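You operate a simulated robot arm through the tools that you are given. There is no shell and no other tool. Be economical: measure what you need, move in short steps, check, and stop when the job is done.

You run a simulated robot arm. Do the job below in one go: nothing can be reset, and whatever is moved stays where it is left.

JOB
Swap the eyelet on the post for the size on the card, then wind 20 m.
Fine: the old eyelet goes into the free ring.

The check looks at the end state, three seconds after you hand in, the way a careful person would. Anything else that was tipped, shoved, dropped, spilled or broken makes it a failure.

ROBOT AND FRAMES
A 6-joint arm with a two-finger parallel gripper, fixed in place. Base frame: the origin is at the foot of the arm, x ahead of it, y to its left, z up. Lengths are in m, angles in degrees, forces in N, time in s.
Its first joint turns from -66.0 to 66.0 degrees. Payload 2.9 kg.
Tool frame: the origin (TCP) lies between the finger pads and is the grasp point; the fingertips stand 0.03 m ahead of it; z points along the fingers, y is the line along which they close. The gripper opens to 0.11 m. The fingers are 0.02 m wide and 0.01 m thick; the gripper's body (0.048 by 0.112 m) begins 0.055 m behind the TCP.
Orientation is that of the tool frame in the base frame, as [roll, pitch, yaw] about the fixed x, y, z axes, in that order (R = Rz(yaw) Ry(pitch) Rx(roll)). With the fingers straight down and closing along the base's y, the tool's x points along the base's -x, its y along +y and its z along -z.

CONTROLS
- The arm moves only by the tool drive_tool. Its argument "series" is a list of rows, each a list of 2 entries, a list of its own where there are three numbers: the shift along the tool's x, y, z in units of 100 mm (1.0 is 100 mm), then the turn, a rotation vector about the tool's x, y, z in units of 90 degrees (1.0 is 90 degrees). In form: [[[tx, ty, tz], [wx, wy, wz]], ...]. A call has 1 to 8 rows; each row is the pose to reach, as a shift and turn from the pose commanded when the call began, along the tool's axes at that moment. "jaw" is the opening, from 0 (shut) to 1 (fully open), set as the call begins (left out, the last holds). A call with a number of a shift or a turn outside -1 to 1 is refused whole. Each row takes 0.2 s and may step no farther than 0.05 m and 8.6 degrees from the row before; otherwise, or with a gripper value out of range, the whole call is refused. Where a pose cannot be reached the arm comes as near as it can. A force on the tool above 40 N (or 10 N above the force at the start of the call, whichever is more), or a blocked arm, ends the call early, and 0.2 s more pass. The fingers move at their own pace (about 0.108 m/s each) and stop on an object; they squeeze with about 22 N. The grip force told is the motor's: it shows also when the fingers shut on nothing. Time passes only in rows, and 0.2 s behind the last, so rows that repeat a pose let the fingers close. It gives the time, the measured TCP pose, the force on the tool (base axes), the opening and the grip force at its end, in the units of the frame above (readings bear some noise).
- Cameras (640 x 400 px; columns grow to the right, rows downward): "scene" is fixed at [0.0922, 0.4479, 1.3916]; the picture's right is [-0.59, -0.80, 0.00], its down [-0.41, 0.30, -0.86] and it looks along [0.69, -0.51, -0.51] (base axes); focal length 237 px, centre (320, 200). "wrist" rides on the gripper at [-0.036, 0, -0.057] in the tool frame; the picture's right is [0.00, -1.00, 0.00], its down [0.97, 0.00, -0.24] and it looks along [0.24, 0.00, 0.97] (tool axes); focal length 218 px, centre (320, 200).
- snapshot(camera): a new picture of that camera. The clock stands still meanwhile.
- pixel_to_xyz(camera, pixels): there is no depth. For up to 12 entries [column, row, z] of the newest picture of that camera ("zoom" is the newest enlarged one), the place [x, y] in the base frame at which the ray of that pixel passes the height z, good to about 0.002 m. The clock stands still meanwhile.
- close_up(camera, box): a new picture of the part [left, top, right, bottom] of that camera's present view, enlarged. The clock stands still meanwhile.
- sign_off(): hands the job in; it is judged then, once.

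Work in short steps. Measure before you move; look again where a grasp or a placing could have gone wrong, and mend it. You have 80 turns and 54 pictures in all, those below and enlarged ones among them. Open the gripper and draw the arm clear of the work before you hand the job in, unless the task says otherwise; then end with one line.

The tools are called after ">>>" as name(argument=value, ...) on one line, values as JSON. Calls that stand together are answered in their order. drive_tool: Moves the arm, as the interface text tells. Its arguments: {"type":"object","properties":{"series":{"type":"array"},"jaw":{"type":"number"}},"required":["series"]} The other tools are called the same way: snapshot (camera) takes a picture; pixel_to_xyz (camera, pixels) gives the place at which the rays of pixels pass given heights; close_up (camera, box) takes an enlarged picture of a part of a camera's view; sign_off () hands the job in.

At the start:

```text
time_s: 0.0
tool_pos: [0.4078, 0.0447, 1.2109]
tcp_rot: [180.0, 0.1, -180.0]
ft_force: [-0.2, -1.2, 0.7]
gripper_width: 0.1098
finger_force: 0.0
```

scene: 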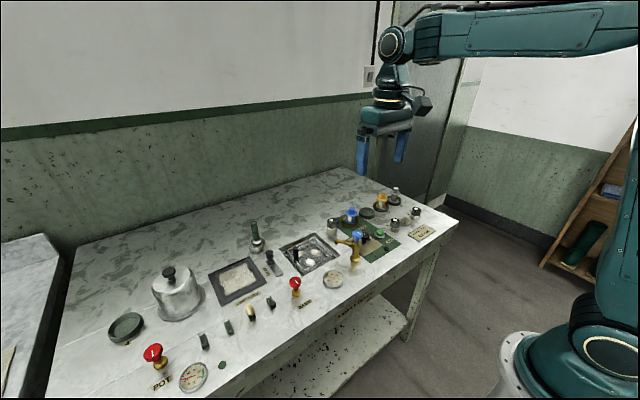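
wrist: 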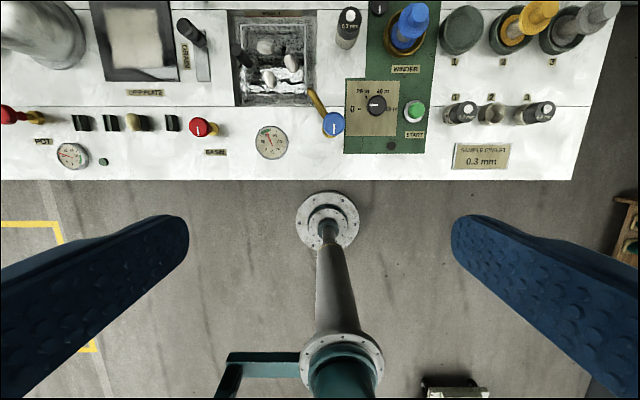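

I'll look closer at the winder area in both cameras to read labels and see the eyelets.

>>> close_up(camera="wrist", box=[320, 0, 640, 190])

>>> close_up(camera="scene", box=[320, 180, 450, 275])

>>> close_up(camera="wrist", box=[330, 70, 440, 170])

```text
2.00 times, centred on (480, 95) of wrist
```

zoom: 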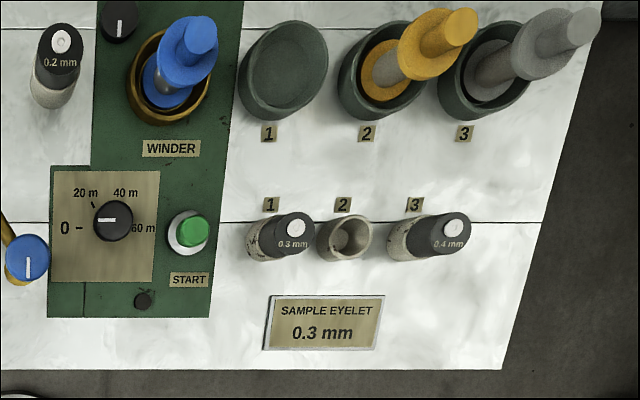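

```text
4.21 times, centred on (385, 228) of scene
```

zoom: 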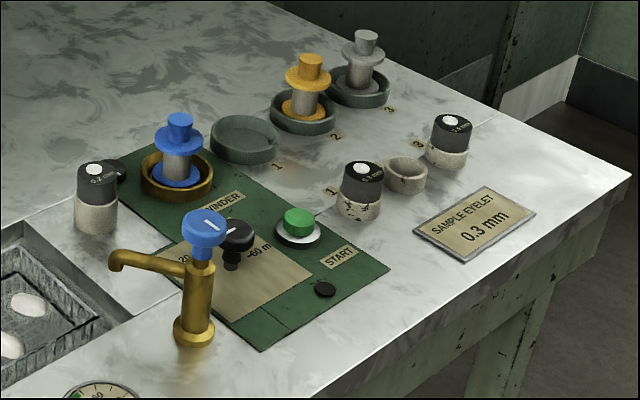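

```text
4.00 times, centred on (385, 120) of wrist
```

zoom: 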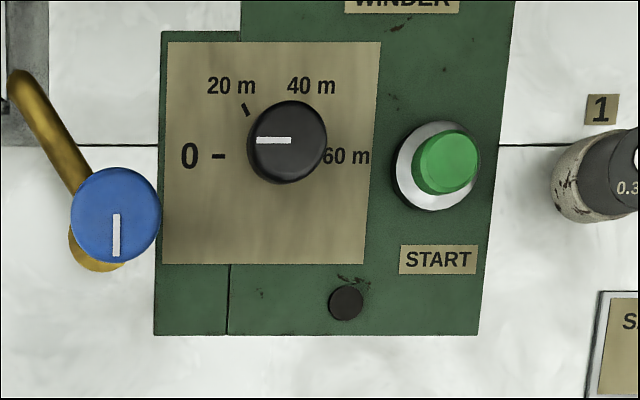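

The 0.2 mm eyelet sits on the post left of the winder. 0.3 mm is in ring 1, ring 2 is free, and the dial is at 0. Next I'll locate the bases with the wrist picture.

>>> pixel_to_xyz(camera="wrist", pixels=[[346, 42, 0.765], [350, 15, 0.82], [452, 119, 0.765], [467, 108, 0.82], [492, 115, 0.78], [522, 117, 0.765], [546, 108, 0.82], [376, 105, 0.79], [414, 112, 0.785], [391, 145, 0.77], [388, 8, 0.78]])

>>> close_up(camera="wrist", box=[330, 0, 450, 75])

```text
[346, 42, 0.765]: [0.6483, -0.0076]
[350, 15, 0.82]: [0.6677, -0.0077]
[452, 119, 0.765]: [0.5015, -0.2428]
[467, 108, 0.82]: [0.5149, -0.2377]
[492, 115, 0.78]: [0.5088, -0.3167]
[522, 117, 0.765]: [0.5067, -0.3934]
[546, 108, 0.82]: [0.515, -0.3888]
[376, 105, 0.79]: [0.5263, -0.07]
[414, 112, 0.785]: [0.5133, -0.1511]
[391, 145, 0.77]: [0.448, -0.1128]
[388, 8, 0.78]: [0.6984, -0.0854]
```

```text
5.33 times, centred on (390, 38) of wrist
```

zoom: 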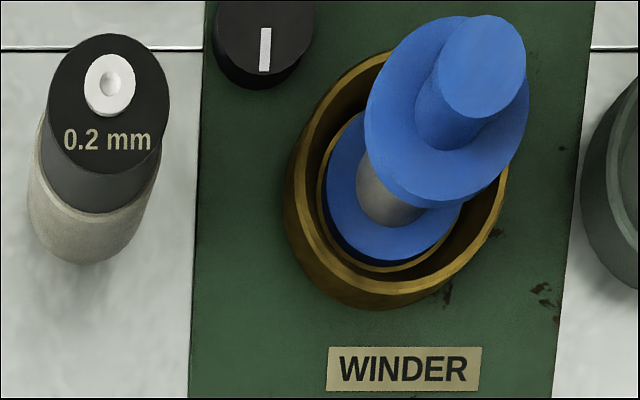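

Ring 1 is near (0.51,-0.24), ring 2 near (0.51,-0.317), the post near (0.655,-0.008). I'll move over the area for a better view.

>>> drive_tool(series=[[[-0.233, -0.333, 0.267], [0, 0, 0]], [[-0.467, -0.667, 0.533], [0, 0, 0]], [[-0.7, -1, 0.8], [0, 0, 0]]])

>>> drive_tool(series=[[[-0.233, -0.333, 0.267], [0, 0, 0]], [[-0.467, -0.667, 0.533], [0, 0, 0]], [[-0.7, -1, 0.8], [0, 0, 0]], [[-0.7, -1, 0.8], [0, 0, 0]]])

>>> snapshot(camera="wrist")

```text
time_s: 0.8
tool_pos: [0.4782, -0.055, 1.1312]
tcp_rot: [180.0, 0.0, -179.9]
ft_force: [-0.1, 0.0, -0.6]
gripper_width: 0.1098
finger_force: 0.2
```

```text
time_s: 1.8
tool_pos: [0.5476, -0.1553, 1.0528]
tcp_rot: [179.9, -0.1, 179.9]
ft_force: [-0.4, -0.3, -0.3]
gripper_width: 0.1101
finger_force: 0.0
```

```text
47 pictures are left
```

wrist: 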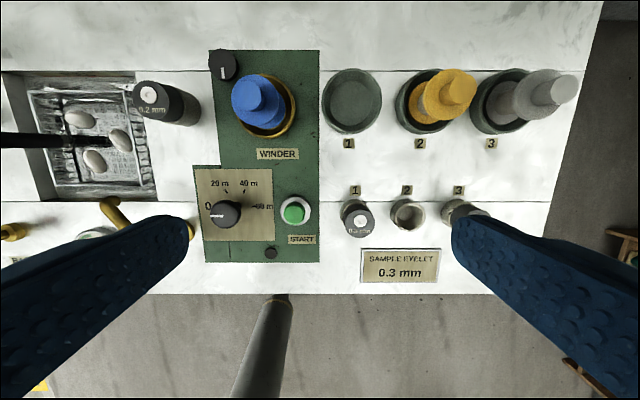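

I'll enlarge the eyelets to gauge their heights and diameters.

>>> close_up(camera="wrist", box=[120, 60, 220, 140])

>>> close_up(camera="wrist", box=[325, 180, 485, 280])

>>> close_up(camera="scene", box=[320, 190, 430, 260])

```text
5.00 times, centred on (170, 100) of wrist
```

zoom: 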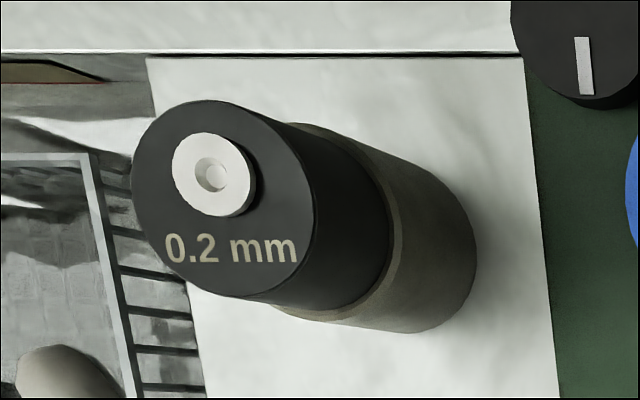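

```text
4.00 times, centred on (405, 230) of wrist
```

zoom: 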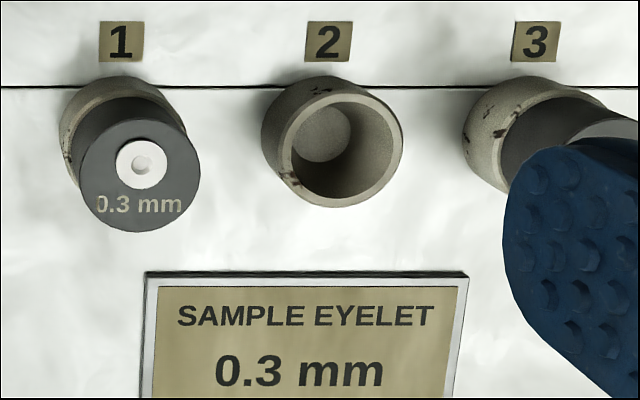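

```text
5.71 times, centred on (375, 225) of scene
```

zoom: 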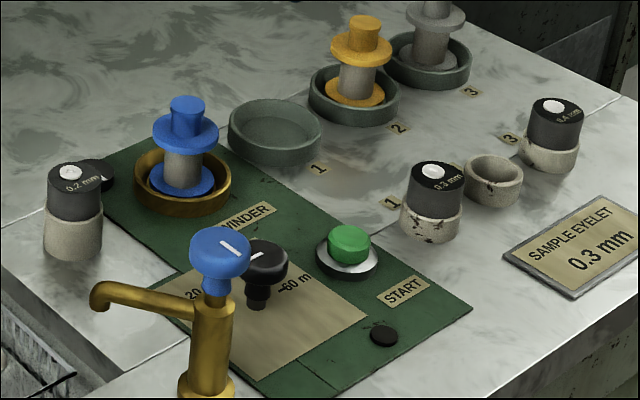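

Stereo check: the post eyelet top is at wrist (151,99.6) / scene (331.6,221.5), its base at wrist (185,107). The ring 1 eyelet top is at wrist (360,221) and scene. I'll query several heights.

>>> pixel_to_xyz(camera="wrist", pixels=[[151, 99.6, 0.82], [151, 99.6, 0.83], [151, 99.6, 0.84], [185, 107, 0.765], [360, 221, 0.8], [360, 221, 0.81], [360, 221, 0.82], [411, 215, 0.785], [226, 214, 0.79], [295, 211, 0.785], [408, 213, 0.765]])

>>> pixel_to_xyz(camera="scene", pixels=[[332, 220.6, 0.82], [332, 220.6, 0.83], [332, 220.6, 0.84], [332, 232, 0.765], [395.5, 221, 0.8], [395.5, 221, 0.81], [395.5, 221, 0.82], [405, 220, 0.785], [364, 234, 0.79], [364, 234, 0.8], [380, 232, 0.785], [380, 232, 0.795]])

```text
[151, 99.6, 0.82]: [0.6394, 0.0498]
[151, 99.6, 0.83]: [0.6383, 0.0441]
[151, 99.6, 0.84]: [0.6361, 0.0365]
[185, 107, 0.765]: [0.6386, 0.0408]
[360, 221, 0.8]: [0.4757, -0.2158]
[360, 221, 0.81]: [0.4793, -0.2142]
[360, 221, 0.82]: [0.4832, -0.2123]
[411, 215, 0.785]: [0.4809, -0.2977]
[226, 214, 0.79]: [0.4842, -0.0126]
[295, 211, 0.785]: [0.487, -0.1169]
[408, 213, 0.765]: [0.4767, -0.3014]
```

```text
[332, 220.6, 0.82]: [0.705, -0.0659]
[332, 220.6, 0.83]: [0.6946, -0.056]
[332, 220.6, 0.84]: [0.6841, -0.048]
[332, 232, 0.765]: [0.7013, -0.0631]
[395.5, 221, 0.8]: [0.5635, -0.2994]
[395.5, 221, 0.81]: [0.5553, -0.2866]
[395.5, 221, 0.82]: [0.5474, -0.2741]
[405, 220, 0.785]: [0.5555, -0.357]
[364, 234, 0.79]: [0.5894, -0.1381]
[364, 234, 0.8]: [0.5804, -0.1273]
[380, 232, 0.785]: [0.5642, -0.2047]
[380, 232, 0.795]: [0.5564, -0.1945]
```

Triangulating across the three views shows the surface here is nearer z≈0.835 than 0.765. Post eyelet top is about (0.624, 0.001, 0.90), ring 1 eyelet top about (0.505,-0.201,0.878), ring 2 about (0.499,-0.273). I'll hover over the post at a safe height and verify.

>>> drive_tool(series=[[[-0.19, 0.39, 0.13], [0, 0, 0]], [[-0.38, 0.78, 0.26], [0, 0, 0]]])

>>> drive_tool(series=[[[-0.19, 0.39, 0.13], [0, 0, 0]], [[-0.38, 0.78, 0.26], [0, 0, 0]], [[-0.38, 0.78, 0.26], [0, 0, 0]]])

>>> snapshot(camera="wrist")

>>> snapshot(camera="scene")

```text
time_s: 2.4
tool_pos: [0.5872, -0.0791, 1.0257]
tcp_rot: [-179.9, 0.0, 179.9]
ft_force: [-0.8, 1.0, 0.5]
gripper_width: 0.1101
finger_force: 0.1
```

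```text
time_s: 3.2
tool_pos: [0.6239, 0.0001, 0.9998]
tcp_rot: [-180.0, 0.1, 180.0]
ft_force: [-0.9, -0.6, 0.0]
gripper_width: 0.1101
finger_force: 0.0
```

```text
43 pictures are left
```

wrist: 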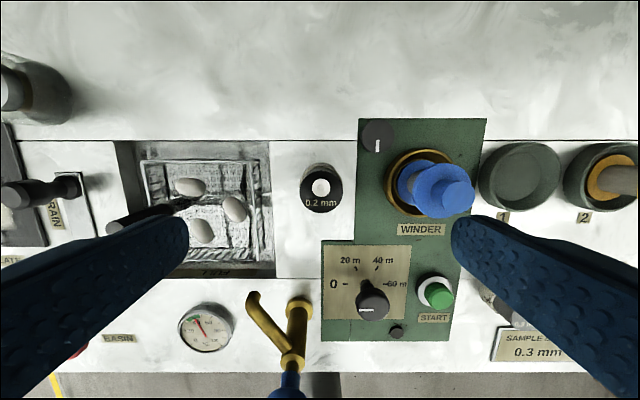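

```text
42 pictures are left
```

scene: 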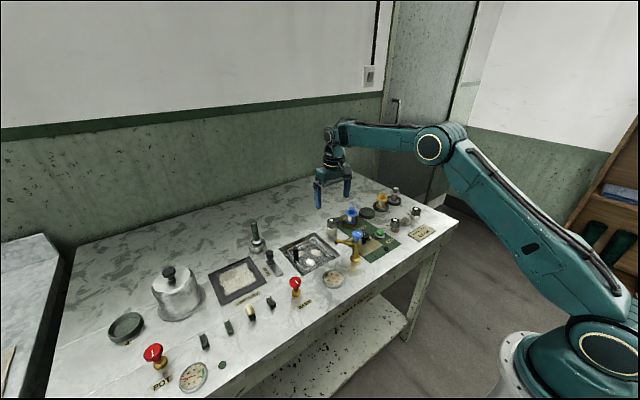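

The eyelet appears at wrist (320,188), directly under the tool. I'll zoom to measure its diameter and axis.

>>> close_up(camera="wrist", box=[280, 155, 360, 225])

>>> close_up(camera="scene", box=[300, 160, 430, 250])

```text
5.71 times, centred on (320, 190) of wrist
```

zoom: 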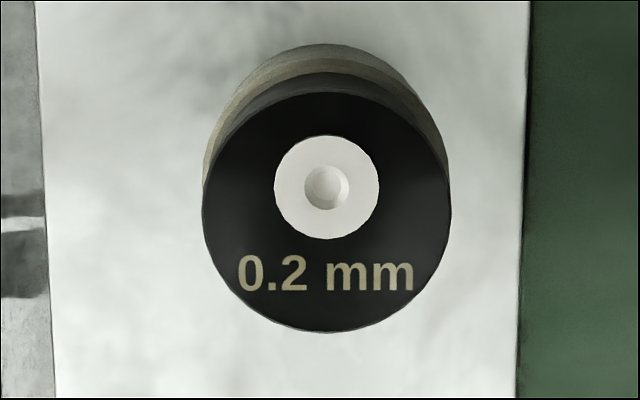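

```text
4.44 times, centred on (365, 205) of scene
```

zoom: 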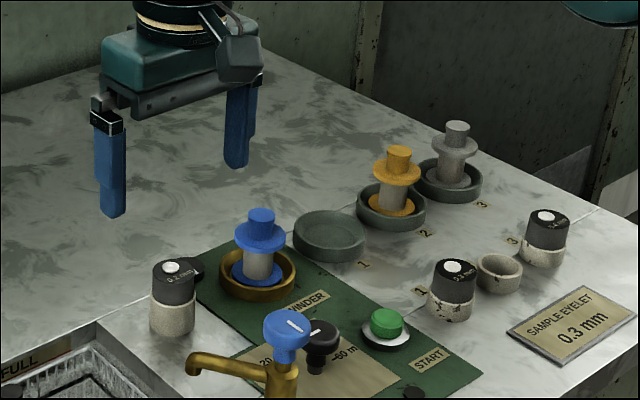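

The centre is at wrist (321,192) with diameter ≈32 mm. I'll check the xy at z=0.90 and descend partway with a jaw of about 60 mm.

>>> pixel_to_xyz(camera="wrist", pixels=[[321, 191.8, 0.9], [321, 191.8, 0.88], [299.5, 191.8, 0.9], [342.5, 191.8, 0.9]])

>>> drive_tool(series=[[[0, 0, 0.35], [0, 0, 0]], [[0, 0, 0.65], [0, 0, 0]], [[0, 0, 0.65], [0, 0, 0]]], jaw=0.55)

>>> close_up(camera="scene", box=[300, 175, 380, 245])

>>> snapshot(camera="wrist")

```text
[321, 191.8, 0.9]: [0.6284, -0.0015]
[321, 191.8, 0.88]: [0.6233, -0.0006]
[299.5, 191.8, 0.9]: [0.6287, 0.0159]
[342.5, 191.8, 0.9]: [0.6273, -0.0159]
```

```text
time_s: 4.0
tool_pos: [0.6256, 0.0001, 0.9348]
tcp_rot: [-180.0, 0.0, -180.0]
ft_force: [0.0, 0.0, 0.5]
gripper_width: 0.0606
finger_force: 0.1
```

```text
5.71 times, centred on (340, 210) of scene
```

zoom: 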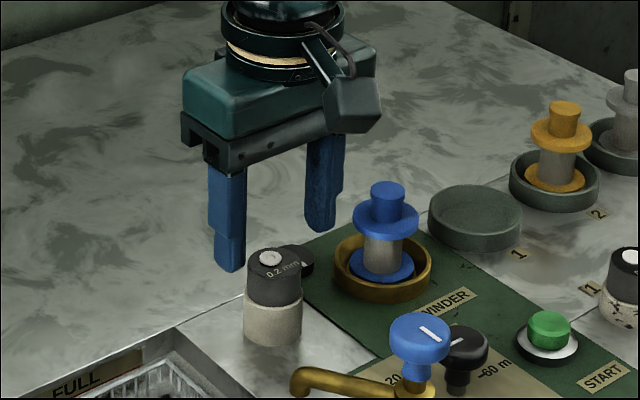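

```text
38 pictures are left
```

wrist: 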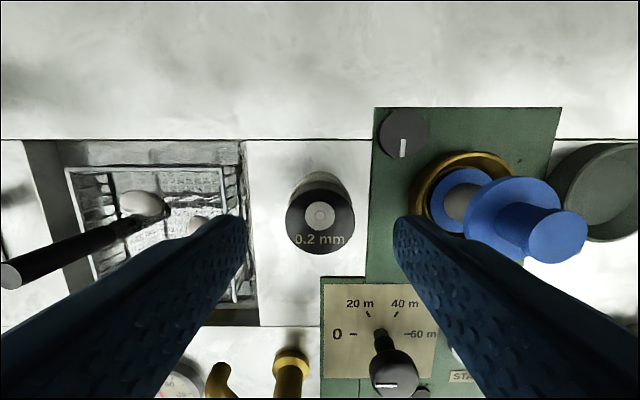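

Triangulating again by magnification, the eyelet top is at z≈0.89, the eyelet/post joint is near 0.863, and the centre is at about x=0.627. I'll descend to TCP 0.899 (tips ≈0.869) and close.

>>> drive_tool(series=[[[-0.015, 0, 0.2], [0, 0, 0]], [[-0.02, 0, 0.36], [0, 0, 0]], [[-0.02, 0, 0.36], [0, 0, 0]]])

>>> close_up(camera="scene", box=[300, 175, 380, 245])

>>> snapshot(camera="wrist")

```text
time_s: 4.8
tool_pos: [0.6269, 0.0016, 0.8989]
tcp_rot: [-180.0, 0.0, -180.0]
ft_force: [0.0, 0.0, 0.1]
gripper_width: 0.0606
finger_force: 0.2
```

```text
5.71 times, centred on (340, 210) of scene
```

zoom: 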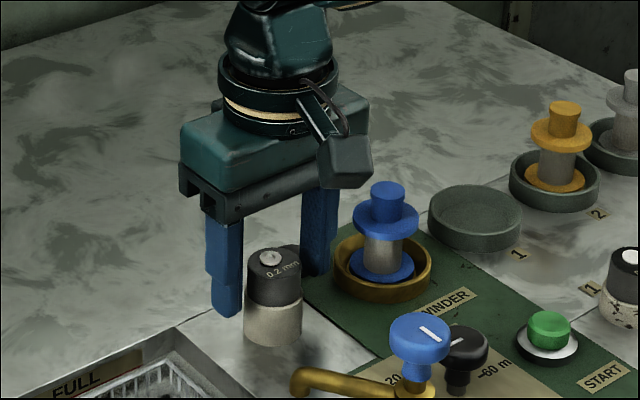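

```text
36 pictures are left
```

wrist: 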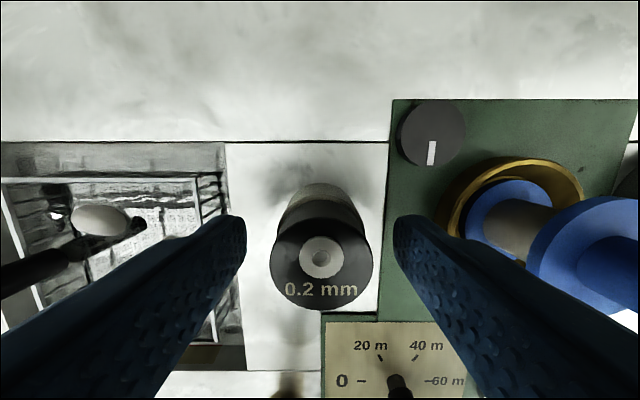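

The eyelet is centred between the fingers and the tips are just above the joint. I'll close on it.

>>> drive_tool(series=[[[0, 0, 0], [0, 0, 0]], [[0, 0, 0], [0, 0, 0]], [[0, 0, 0], [0, 0, 0]]], jaw=0.1)

>>> drive_tool(series=[[[0, 0, -0.1], [0, 0, 0]], [[0, 0, -0.2], [0, 0, 0]], [[0, 0, -0.4], [0, 0, 0]], [[0, 0, -0.4], [0, 0, 0]]])

>>> close_up(camera="scene", box=[300, 165, 380, 235])

```text
time_s: 5.6
tool_pos: [0.628, 0.0001, 0.8976]
tcp_rot: [180.0, 0.0, 180.0]
ft_force: [0.7, -4.4, -1.7]
gripper_width: 0.0408
finger_force: 45.4
```

```text
time_s: 6.0
tool_pos: [0.6266, -0.0005, 0.8992]
tcp_rot: [180.0, 0.0, 179.9]
ft_force: [5.2, 0.2, -6.9]
gripper_width: 0.0407
finger_force: 44.7
stopped in row 2: the force on the tool passed its limit (the readings are from after the stop); the commanded pose is now the measured one
```

```text
5.71 times, centred on (340, 200) of scene
```

zoom: 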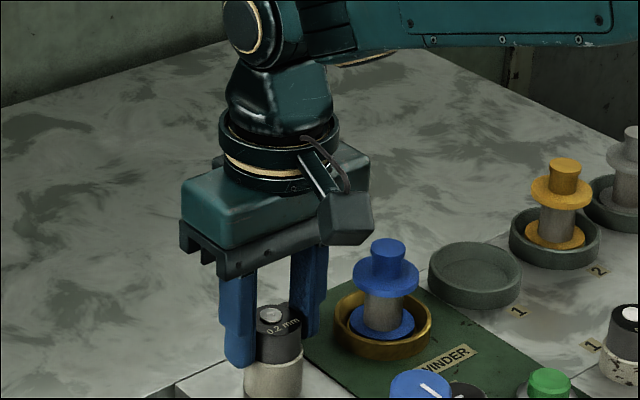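

The width of 0.041 m means I gripped the post's wider grey socket rather than the 33 mm eyelet, and the lift stopped on the force limit with nothing moved. I'll open and raise 10 mm, then re-grip.

>>> drive_tool(series=[[[0, 0, 0], [0, 0, 0]], [[0, 0, 0], [0, 0, 0]], [[0, 0, -0.1], [0, 0, 0]], [[0, 0, -0.1], [0, 0, 0]]], jaw=0.55)

>>> close_up(camera="scene", box=[310, 195, 360, 240])

>>> close_up(camera="wrist", box=[220, 150, 420, 300])

```text
time_s: 7.0
tool_pos: [0.6261, 0.0004, 0.9087]
tcp_rot: [179.9, -0.1, 179.9]
ft_force: [0.3, 0.3, 0.4]
gripper_width: 0.0604
finger_force: 0.0
```

```text
8.89 times, centred on (335, 218) of scene
```

zoom: 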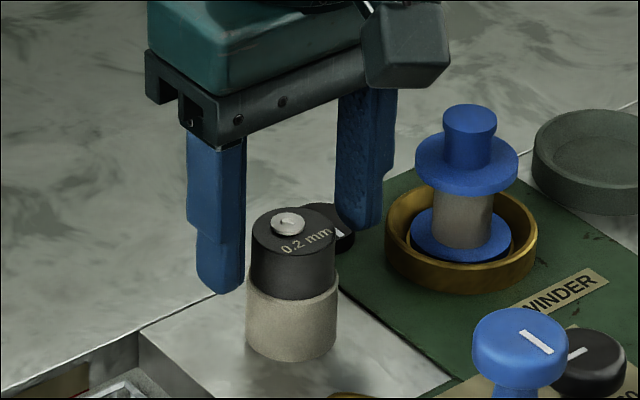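

```text
2.67 times, centred on (320, 225) of wrist
```

zoom: 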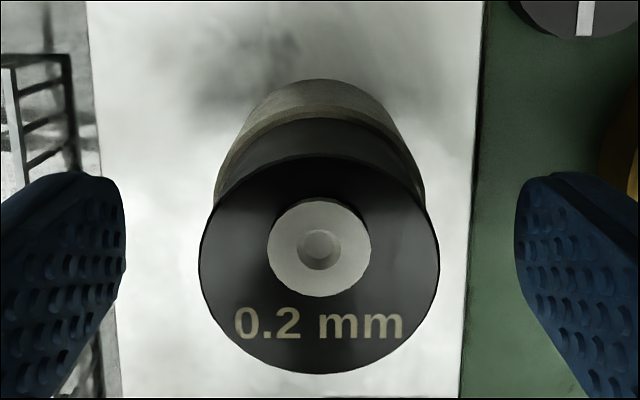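

Eyelet measures ≈34 mm here, joint near z=0.869, tips now at ≈0.879. I'll close again and read the width.

>>> drive_tool(series=[[[0, 0, 0], [0, 0, 0]], [[0, 0, 0], [0, 0, 0]], [[0, 0, 0], [0, 0, 0]]], jaw=0.1)

>>> close_up(camera="wrist", box=[220, 150, 420, 300])

```text
time_s: 7.8
tool_pos: [0.6267, 0.0003, 0.9093]
tcp_rot: [180.0, -0.1, 179.9]
ft_force: [-0.3, -0.1, 0.8]
gripper_width: 0.0325
finger_force: 21.6
```

```text
2.67 times, centred on (320, 225) of wrist
```

zoom: 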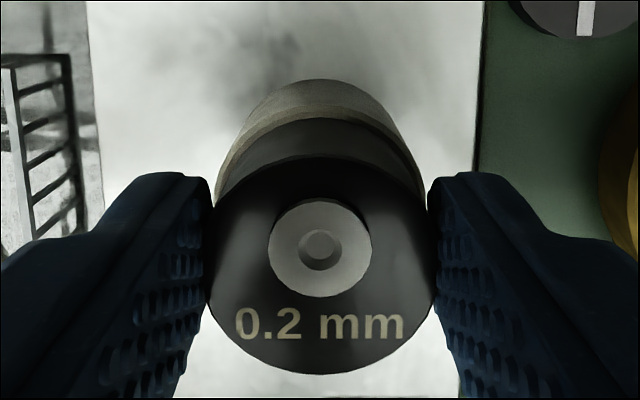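

Width 0.0325 m with 22 N, so this is the eyelet. I'll lift gently.

>>> drive_tool(series=[[[0, 0, -0.05], [0, 0, 0]], [[0, 0, -0.1], [0, 0, 0]], [[0, 0, -0.2], [0, 0, 0]], [[0, 0, -0.4], [0, 0, 0]], [[0, 0, -0.6], [0, 0, 0]], [[0, 0, -0.8], [0, 0, 0]], [[0, 0, -0.8], [0, 0, 0]]])

>>> snapshot(camera="wrist")

>>> close_up(camera="scene", box=[300, 165, 380, 235])

```text
time_s: 9.4
tool_pos: [0.6255, 0.0009, 0.9897]
tcp_rot: [-179.9, -0.1, 179.8]
ft_force: [-0.2, -0.1, -0.7]
gripper_width: 0.0325
finger_force: 22.0
```

```text
31 pictures are left
```

wrist: 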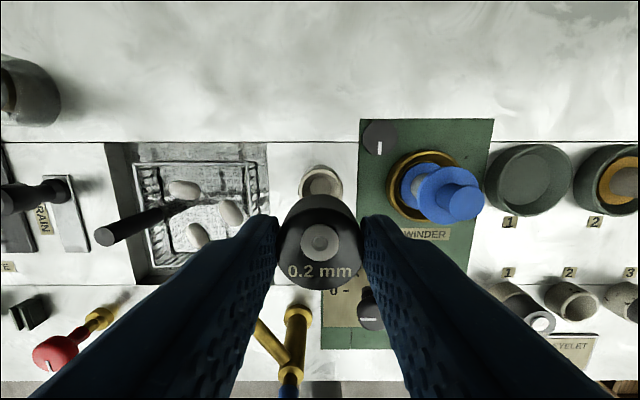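

```text
5.71 times, centred on (340, 200) of scene
```

zoom: 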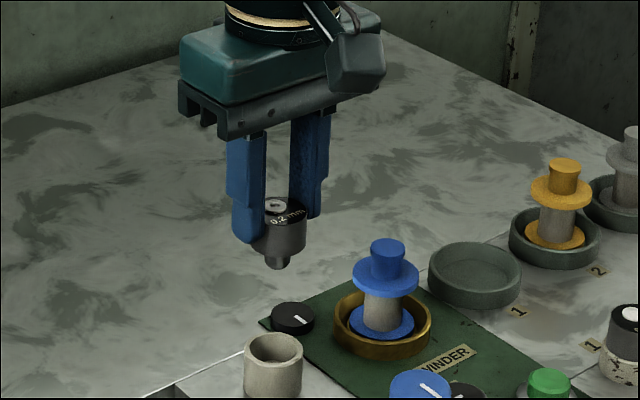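

The eyelet is out (it has a stub underneath). I'll carry it above ring 2.

>>> drive_tool(series=[[[0.141, -0.304, -0.15], [0, 0, 0]], [[0.282, -0.608, -0.3], [0, 0, 0]], [[0.423, -0.913, -0.4], [0, 0, 0]]])

>>> drive_tool(series=[[[0.141, -0.304, 0], [0, 0, 0]], [[0.282, -0.608, 0], [0, 0, 0]], [[0.423, -0.913, 0], [0, 0, 0]]])

>>> drive_tool(series=[[[0.141, -0.304, 0], [0, 0, 0]], [[0.282, -0.608, 0], [0, 0, 0]], [[0.423, -0.913, 0], [0, 0, 0]], [[0.423, -0.913, 0], [0, 0, 0]]])

>>> snapshot(camera="wrist")

>>> close_up(camera="scene", box=[350, 160, 450, 240])

```text
time_s: 10.2
tool_pos: [0.5821, -0.0908, 1.0281]
tcp_rot: [-180.0, -0.2, 180.0]
ft_force: [-0.5, -0.9, 0.7]
gripper_width: 0.0322
finger_force: 21.8
```

```text
time_s: 11.0
tool_pos: [0.5429, -0.1826, 1.0287]
tcp_rot: [-180.0, 0.0, -180.0]
ft_force: [-0.1, -0.2, 0.1]
gripper_width: 0.0321
finger_force: 21.7
```

```text
time_s: 12.0
tool_pos: [0.4979, -0.2748, 1.0275]
tcp_rot: [180.0, -0.1, -180.0]
ft_force: [0.5, 0.8, -0.4]
gripper_width: 0.0323
finger_force: 22.2
```

```text
29 pictures are left
```

wrist: 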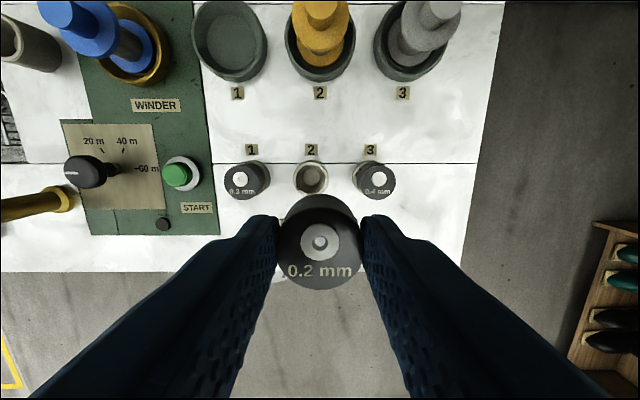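

```text
5.00 times, centred on (400, 200) of scene
```

zoom: 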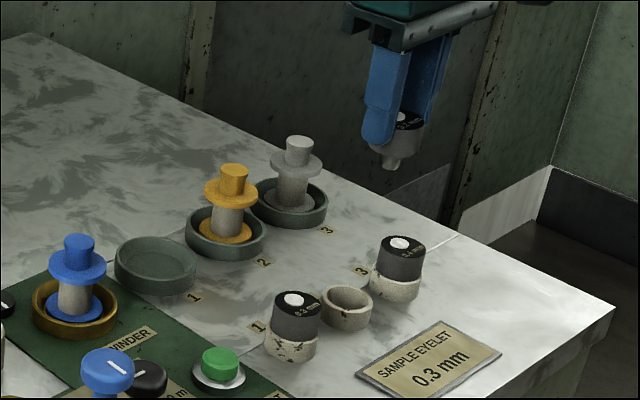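

I'll zoom on ring 2 (wrist ≈(311,177)) and its neighbours for a precise centre.

>>> close_up(camera="wrist", box=[210, 140, 410, 220])

>>> pixel_to_xyz(camera="wrist", pixels=[[311, 177, 0.85], [311, 177, 0.86], [311, 177, 0.84], [241, 178.5, 0.88], [378, 178.5, 0.88]])

>>> pixel_to_xyz(camera="scene", pixels=[[405.6, 219.5, 0.85], [405.6, 219.5, 0.86], [405.6, 219.5, 0.84]])

```text
3.20 times, centred on (310, 180) of wrist
```

zoom: 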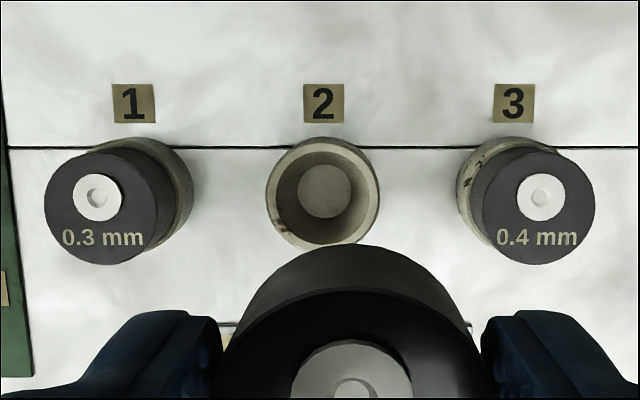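

```text
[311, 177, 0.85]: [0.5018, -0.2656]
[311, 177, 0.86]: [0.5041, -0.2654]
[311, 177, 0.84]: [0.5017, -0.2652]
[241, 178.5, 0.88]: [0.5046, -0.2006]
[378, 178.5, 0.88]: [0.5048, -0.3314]
```

```text
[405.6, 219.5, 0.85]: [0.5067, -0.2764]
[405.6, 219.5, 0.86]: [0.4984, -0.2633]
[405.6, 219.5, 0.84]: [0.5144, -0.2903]
```

Ring 2's centre is ≈(0.502,-0.266), midway between rings 1 and 3 (y -0.2006/-0.3314). I'll align and descend partway.

>>> drive_tool(series=[[[-0.03, 0.085, 0.3], [0, 0, 0]], [[-0.03, 0.085, 0.7], [0, 0, 0]], [[-0.03, 0.085, 0.95], [0, 0, 0]], [[-0.03, 0.085, 0.95], [0, 0, 0]], [[-0.03, 0.085, 0.95], [0, 0, 0]]])

>>> close_up(camera="wrist", box=[200, 120, 440, 270])

>>> close_up(camera="scene", box=[370, 180, 440, 240])

```text
time_s: 13.2
tool_pos: [0.5012, -0.264, 0.9342]
tcp_rot: [-179.9, -0.1, 179.8]
ft_force: [0.5, -0.2, -0.5]
gripper_width: 0.0324
finger_force: 22.4
```

```text
2.67 times, centred on (320, 195) of wrist
```

zoom: 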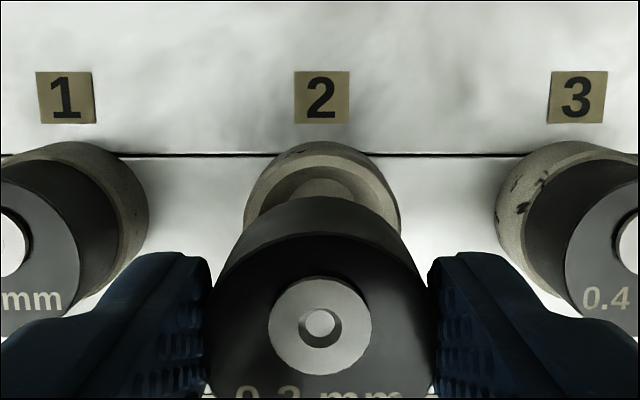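

```text
6.67 times, centred on (405, 210) of scene
```

zoom: 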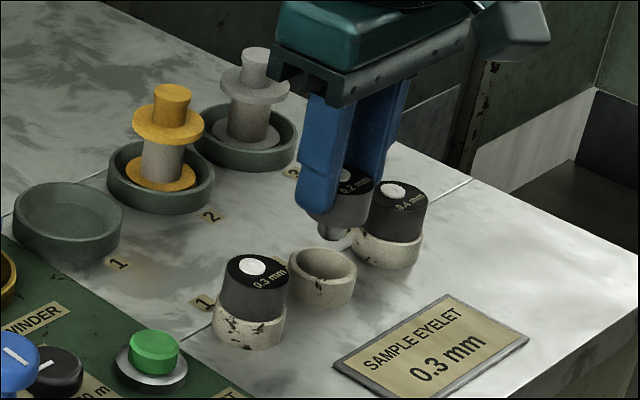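

The ring outline spans columns 245–400 in the zoom (centre 322), with the eyelet at 319, so I need about 0.7 mm toward −y. I'll check x via the back edges.

>>> pixel_to_xyz(camera="zoom", pixels=[[323, 235, 0.857], [291, 275, 0.857]])

>>> pixel_to_xyz(camera="wrist", pixels=[[320.8, 173.3, 0.837], [320.8, 179, 0.857], [292, 198, 0.857], [350, 198, 0.857]])

>>> close_up(camera="wrist", box=[280, 165, 360, 215])

```text
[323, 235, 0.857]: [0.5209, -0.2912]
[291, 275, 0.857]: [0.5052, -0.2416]
```

```text
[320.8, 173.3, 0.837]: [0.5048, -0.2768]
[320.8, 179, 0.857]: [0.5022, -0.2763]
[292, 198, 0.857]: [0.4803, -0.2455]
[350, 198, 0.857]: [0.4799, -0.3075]
```

```text
8.00 times, centred on (320, 190) of wrist
```

zoom: 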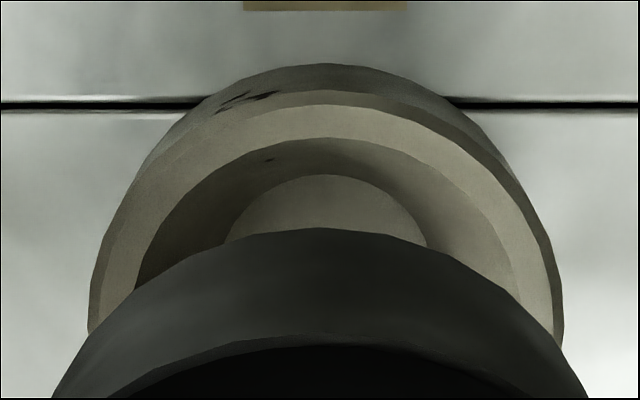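

The snapshot-based query used the old picture, so I'll use the new zoom instead: rim back (327,91), rim left (92,310), rim right (557,310), base back (325,63).

>>> pixel_to_xyz(camera="zoom", pixels=[[327, 91, 0.857], [327, 91, 0.86], [92, 310, 0.857], [557, 310, 0.857], [325, 63, 0.836], [327, 138, 0.857], [325, 175, 0.842]])

```text
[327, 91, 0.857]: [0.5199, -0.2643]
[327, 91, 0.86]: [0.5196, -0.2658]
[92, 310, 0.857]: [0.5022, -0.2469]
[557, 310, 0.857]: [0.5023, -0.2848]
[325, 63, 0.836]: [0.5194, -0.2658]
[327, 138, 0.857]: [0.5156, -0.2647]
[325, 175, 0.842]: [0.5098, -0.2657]
```

Ring centre (0.501,-0.2658), outer radius 19 mm, conical seat. I'll shift −1.2 mm in y and lower slowly to TCP ≈0.896.

>>> drive_tool(series=[[[0, -0.012, 0.1], [0, 0, 0]], [[0, -0.012, 0.2], [0, 0, 0]], [[0, -0.012, 0.28], [0, 0, 0]], [[0, -0.012, 0.33], [0, 0, 0]], [[0, -0.012, 0.36], [0, 0, 0]], [[0, -0.012, 0.36], [0, 0, 0]]])

>>> close_up(camera="scene", box=[370, 180, 440, 240])

```text
time_s: 14.6
tool_pos: [0.5022, -0.2672, 0.899]
tcp_rot: [180.0, -0.1, 179.9]
ft_force: [-0.5, -0.7, -1.3]
gripper_width: 0.0323
finger_force: 21.4
```

```text
6.67 times, centred on (405, 210) of scene
```

zoom: 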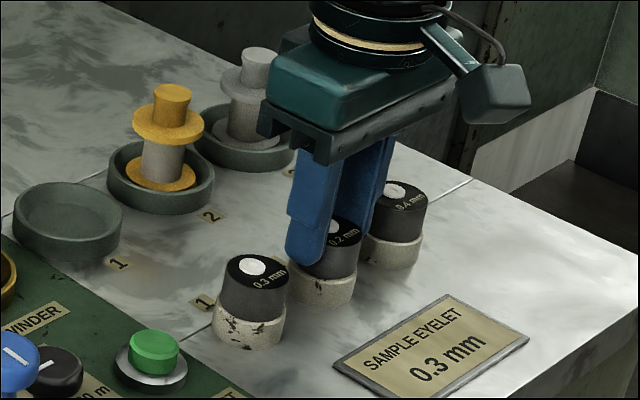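

It looks nearly seated. I'll continue in 1.5 mm steps, watching for contact.

>>> drive_tool(series=[[[0, 0, 0.015], [0, 0, 0]], [[0, 0, 0.03], [0, 0, 0]], [[0, 0, 0.03], [0, 0, 0]]])

>>> drive_tool(series=[[[0, 0, 0.015], [0, 0, 0]], [[0, 0, 0.025], [0, 0, 0]], [[0, 0, 0.025], [0, 0, 0]]])

```text
time_s: 15.4
tool_pos: [0.5035, -0.2677, 0.897]
tcp_rot: [-179.9, 0.1, 179.8]
ft_force: [-3.1, 1.0, 19.5]
gripper_width: 0.0324
finger_force: 21.9
```

```text
time_s: 16.2
tool_pos: [0.5029, -0.2667, 0.8947]
tcp_rot: [-179.9, 0.2, 179.9]
ft_force: [4.6, -4.4, 19.7]
gripper_width: 0.0324
finger_force: 22.3
```

Contact 19 N upward at about z 0.896, matching the expected seat. I'll release with a modest opening, rise, and look.

>>> drive_tool(series=[[[0, 0, 0], [0, 0, 0]], [[0, 0, 0], [0, 0, 0]], [[0, 0, -0.3], [0, 0, 0]], [[0, 0, -0.6], [0, 0, 0]], [[0, 0, -1.0], [0, 0, 0]], [[0, 0, -1.0], [0, 0, 0]]], jaw=0.45)

>>> snapshot(camera="wrist")

>>> close_up(camera="scene", box=[370, 180, 440, 240])

```text
time_s: 17.6
tool_pos: [0.4998, -0.266, 0.9927]
tcp_rot: [-179.9, -0.2, 179.9]
ft_force: [-0.4, 0.8, 0.1]
gripper_width: 0.0494
finger_force: 0.0
```

```text
22 pictures are left
```

wrist: 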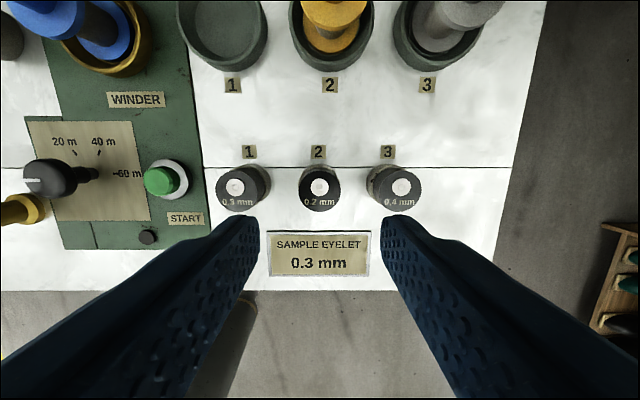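

```text
6.67 times, centred on (405, 210) of scene
```

zoom: 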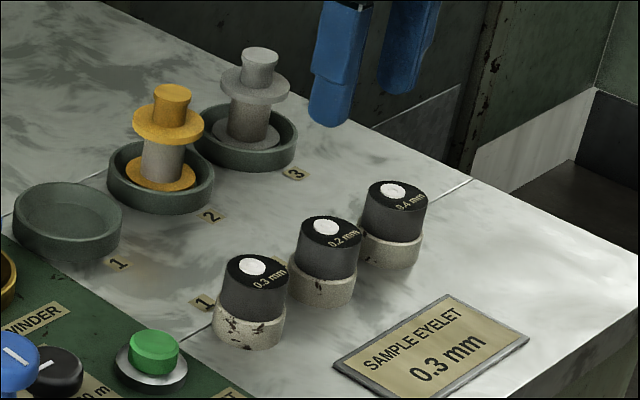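

The 0.2 mm eyelet is seated level in ring 2. I'll measure ring 1's eyelet (disc centre ≈(237,189)) against ring 2's (319.5,189).

>>> close_up(camera="wrist", box=[205, 155, 355, 225])

```text
4.27 times, centred on (280, 190) of wrist
```

zoom: 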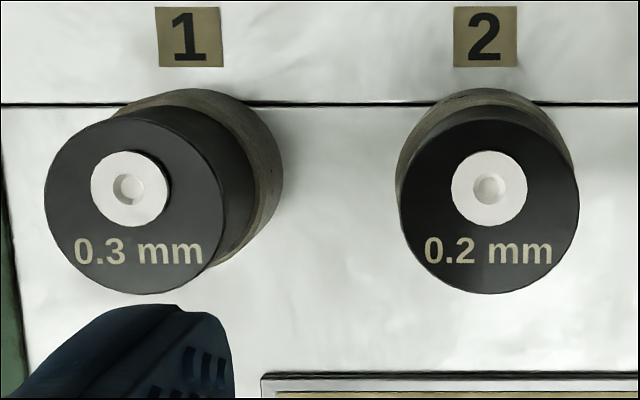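

>>> pixel_to_xyz(camera="zoom", pixels=[[133, 207, 0.879], [489, 206, 0.879], [44, 207, 0.879], [222, 207, 0.879]])

```text
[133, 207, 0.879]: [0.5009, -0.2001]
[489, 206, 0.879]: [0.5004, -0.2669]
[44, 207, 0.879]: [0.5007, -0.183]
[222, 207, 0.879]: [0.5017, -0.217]
```

Ring 1's eyelet is at (0.501,-0.2003). I'll move +65.5 mm in y and lower to TCP ≈0.897, then check before closing.

>>> drive_tool(series=[[[-0.01, 0.33, 0], [0, 0, 0]], [[-0.01, 0.657, 0], [0, 0, 0]], [[-0.01, 0.657, 0.4], [0, 0, 0]], [[-0.01, 0.657, 0.7], [0, 0, 0]], [[-0.01, 0.657, 0.85], [0, 0, 0]], [[-0.01, 0.657, 0.95], [0, 0, 0]], [[-0.01, 0.657, 0.95], [0, 0, 0]]], jaw=0.47)

>>> close_up(camera="wrist", box=[220, 150, 420, 300])

```text
time_s: 19.2
tool_pos: [0.5033, -0.2016, 0.8977]
tcp_rot: [-180.0, -0.1, 179.9]
ft_force: [-0.1, -0.4, -0.5]
gripper_width: 0.0518
finger_force: 0.1
```

```text
2.67 times, centred on (320, 225) of wrist
```

zoom: 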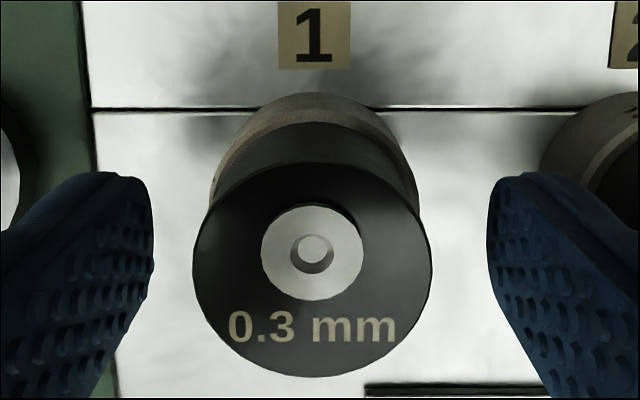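

The eyelet is at zoom column 312 vs centre 321, so I'll shift +1.1 mm in y and close.

>>> drive_tool(series=[[[0.005, 0.011, 0], [0, 0, 0]], [[0.005, 0.011, 0], [0, 0, 0]], [[0.005, 0.011, 0], [0, 0, 0]]])

>>> drive_tool(series=[[[0, 0, 0], [0, 0, 0]], [[0, 0, 0], [0, 0, 0]], [[0, 0, 0], [0, 0, 0]]], jaw=0.1)

```text
time_s: 20.0
tool_pos: [0.5023, -0.1993, 0.8984]
tcp_rot: [179.9, 0.0, 179.9]
ft_force: [-0.5, 0.4, -0.7]
gripper_width: 0.0518
finger_force: 0.0
```

```text
time_s: 20.8
tool_pos: [0.5017, -0.1987, 0.8984]
tcp_rot: [-180.0, -0.3, 179.9]
ft_force: [0.3, -0.2, -0.6]
gripper_width: 0.0321
finger_force: 21.6
```

Gripped at 0.0321 m. I'll lift and carry it to above the post.

>>> drive_tool(series=[[[0, 0, -0.1], [0, 0, 0]], [[0, 0, -0.3], [0, 0, 0]], [[0, 0, -0.6], [0, 0, 0]], [[0, 0, -1.0], [0, 0, 0]]])

>>> drive_tool(series=[[[-0.208, 0.333, -0.15], [0, 0, 0]], [[-0.416, 0.665, -0.2], [0, 0, 0]], [[-0.624, 0.998, -0.2], [0, 0, 0]]])

>>> drive_tool(series=[[[-0.208, 0.333, 0], [0, 0, 0]], [[-0.416, 0.665, 0], [0, 0, 0]], [[-0.624, 0.998, 0], [0, 0, 0]], [[-0.624, 0.998, 0.4], [0, 0, 0]], [[-0.624, 0.998, 0.6], [0, 0, 0]], [[-0.624, 0.998, 0.6], [0, 0, 0]]])

>>> close_up(camera="wrist", box=[270, 140, 370, 210])

```text
time_s: 21.8
tool_pos: [0.5008, -0.1988, 0.9987]
tcp_rot: [179.9, -0.1, -180.0]
ft_force: [0.3, -0.3, 0.0]
gripper_width: 0.0325
finger_force: 21.7
```

```text
time_s: 22.6
tool_pos: [0.5646, -0.099, 1.0189]
tcp_rot: [-180.0, -0.2, 179.9]
ft_force: [-0.4, -0.2, -1.0]
gripper_width: 0.0323
finger_force: 22.0
```

```text
time_s: 24.0
tool_pos: [0.6277, -0.0015, 0.9563]
tcp_rot: [180.0, 0.0, 180.0]
ft_force: [-0.4, 0.1, -0.4]
gripper_width: 0.0325
finger_force: 21.7
```

```text
5.71 times, centred on (320, 175) of wrist
```

zoom: 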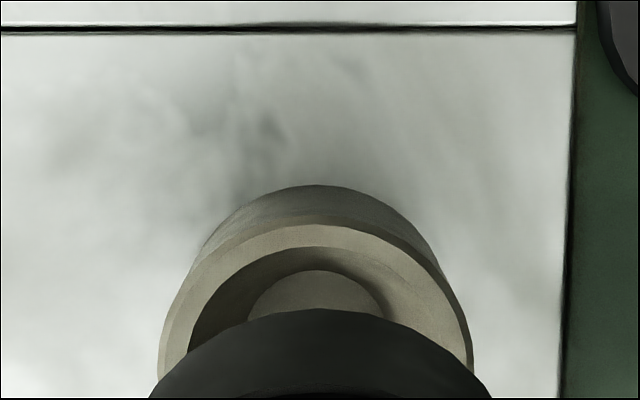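

Rim back edge at (317,215), sides at 158 and 472 (centre 315). I'll query those at z≈0.869.

>>> pixel_to_xyz(camera="zoom", pixels=[[317, 215, 0.869], [317, 215, 0.872], [159, 355, 0.869], [472, 355, 0.869], [317, 185, 0.837]])

```text
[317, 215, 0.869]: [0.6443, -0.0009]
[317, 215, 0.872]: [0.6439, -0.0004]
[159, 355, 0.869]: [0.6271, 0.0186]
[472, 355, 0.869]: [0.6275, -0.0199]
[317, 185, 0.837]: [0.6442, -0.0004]
```

Post centre ≈(0.6255,-0.0005). I'll shift −1 mm in x and descend to ≈0.914, then take small steps to contact.

>>> drive_tool(series=[[[0.01, 0.005, 0.15], [0, 0, 0]], [[0.01, 0.005, 0.3], [0, 0, 0]], [[0.01, 0.005, 0.38], [0, 0, 0]], [[0.01, 0.005, 0.43], [0, 0, 0]], [[0.01, 0.005, 0.43], [0, 0, 0]]])

>>> drive_tool(series=[[[0, 0, 0.015], [0, 0, 0]], [[0, 0, 0.03], [0, 0, 0]], [[0, 0, 0.03], [0, 0, 0]]])

```text
time_s: 25.2
tool_pos: [0.6274, 0.0009, 0.9141]
tcp_rot: [179.9, 0.0, 179.9]
ft_force: [0.1, 0.6, -0.4]
gripper_width: 0.0325
finger_force: 22.1
```

```text
time_s: 26.0
tool_pos: [0.6275, 0.0003, 0.9118]
tcp_rot: [-180.0, -0.1, 179.9]
ft_force: [1.1, 0.0, -1.2]
gripper_width: 0.0324
finger_force: 21.7
```

No contact yet; x reads 0.6275, so I'll nudge −1 mm and continue down.

>>> drive_tool(series=[[[0.008, 0, 0], [0, 0, 0]], [[0.008, 0, 0.015], [0, 0, 0]], [[0.008, 0, 0.03], [0, 0, 0]], [[0.008, 0, 0.03], [0, 0, 0]]])

>>> drive_tool(series=[[[0, 0, 0.015], [0, 0, 0]], [[0, 0, 0.025], [0, 0, 0]], [[0, 0, 0.025], [0, 0, 0]]])

>>> close_up(camera="scene", box=[305, 185, 365, 240])

```text
time_s: 27.0
tool_pos: [0.6252, 0.0009, 0.9105]
tcp_rot: [180.0, 0.0, -180.0]
ft_force: [-4.0, 1.0, 14.9]
gripper_width: 0.0325
finger_force: 22.1
```

```text
time_s: 27.8
tool_pos: [0.6266, 0.0007, 0.9074]
tcp_rot: [-180.0, 0.0, -180.0]
ft_force: [2.4, 3.0, 19.9]
gripper_width: 0.0325
finger_force: 22.0
```

```text
7.27 times, centred on (335, 212) of scene
```

zoom: 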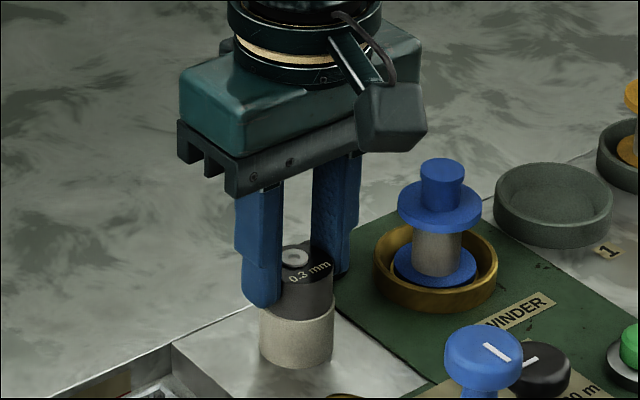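

Seated with 20 N contact. I'll release, rise and check.

>>> drive_tool(series=[[[0, 0, 0], [0, 0, 0]], [[0, 0, 0], [0, 0, 0]], [[0, 0, -0.3], [0, 0, 0]], [[0, 0, -0.6], [0, 0, 0]], [[0, 0, -0.9], [0, 0, 0]], [[0, 0, -0.9], [0, 0, 0]]], jaw=0.5)

>>> close_up(camera="scene", box=[315, 195, 395, 255])

>>> snapshot(camera="wrist")

```text
time_s: 29.2
tool_pos: [0.6255, 0.0004, 0.9968]
tcp_rot: [179.9, -0.1, 179.9]
ft_force: [0.0, -0.3, 0.0]
gripper_width: 0.055
finger_force: 0.0
```

```text
6.67 times, centred on (355, 225) of scene
```

zoom: 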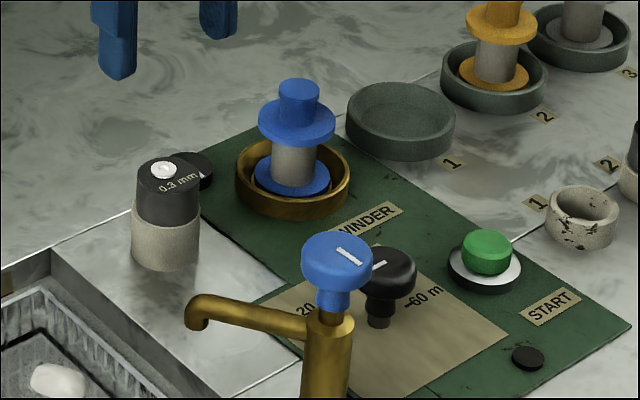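

```text
15 pictures are left
```

wrist: 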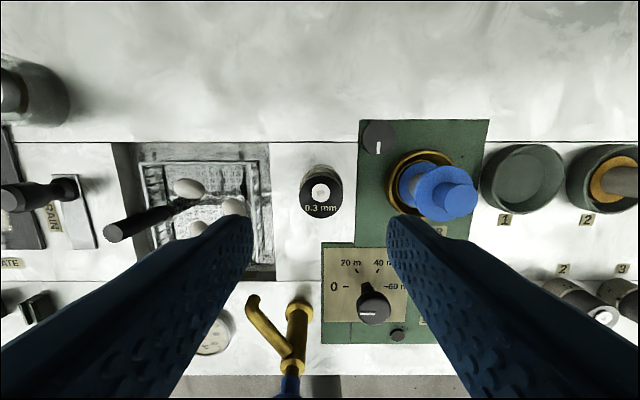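

0.3 mm is seated on the post. Next is the dial near (0.511,-0.05), top ~0.875; the faucet handle is near (0.477,0.025) with its top ≈0.92, so clearance is fine. I'll hover over the dial.

>>> drive_tool(series=[[[0.35, -0.16, 0], [0, 0, 0]], [[0.7, -0.33, 0], [0, 0, 0]], [[1.0, -0.5, 0], [0, 0, 0]], [[1.0, -0.5, 0], [0, 0, 0]]])

>>> drive_tool(series=[[[0.14, 0, 0], [0, 0, 0]], [[0.14, 0, 0], [0, 0, 0]]])

>>> close_up(camera="wrist", box=[240, 130, 440, 255])

```text
time_s: 30.2
tool_pos: [0.5258, -0.0485, 0.9978]
tcp_rot: [-180.0, -0.2, 179.9]
ft_force: [0.4, 0.0, 0.1]
gripper_width: 0.0552
finger_force: 0.1
```

```text
time_s: 30.8
tool_pos: [0.5123, -0.0493, 0.9977]
tcp_rot: [-179.9, -0.1, 179.9]
ft_force: [0.0, -0.2, -0.3]
gripper_width: 0.055
finger_force: 0.1
```

```text
3.20 times, centred on (340, 192) of wrist
```

zoom: 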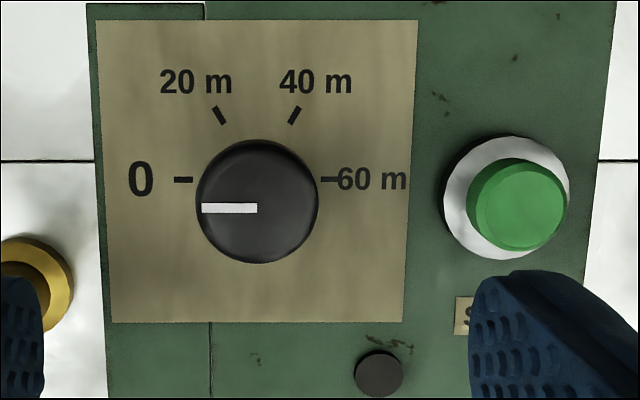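

Ticks at 180°, 120°, 60° and 0°, so 20 m is 60° clockwise. Knob cap is centred at zoom (257,202), START cap at (516,205). I'll query positions.

>>> pixel_to_xyz(camera="zoom", pixels=[[257, 202, 0.875], [257, 202, 0.87], [195, 202, 0.875], [319, 202, 0.875], [257, 180, 0.838], [516, 205, 0.855], [508, 197, 0.838], [516, 205, 0.86]])

>>> close_up(camera="scene", box=[340, 215, 400, 260])

```text
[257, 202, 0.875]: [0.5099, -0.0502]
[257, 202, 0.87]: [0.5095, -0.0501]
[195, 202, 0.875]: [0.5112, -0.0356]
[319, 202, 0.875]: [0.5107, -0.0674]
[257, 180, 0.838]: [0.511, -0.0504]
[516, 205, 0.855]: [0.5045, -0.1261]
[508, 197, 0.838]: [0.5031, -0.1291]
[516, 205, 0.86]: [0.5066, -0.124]
```

```text
8.89 times, centred on (370, 238) of scene
```

zoom: 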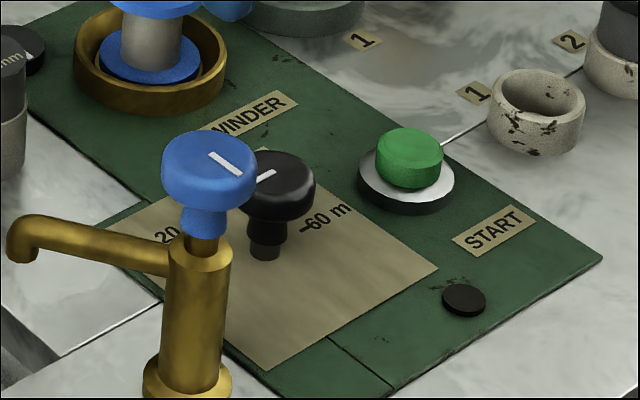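

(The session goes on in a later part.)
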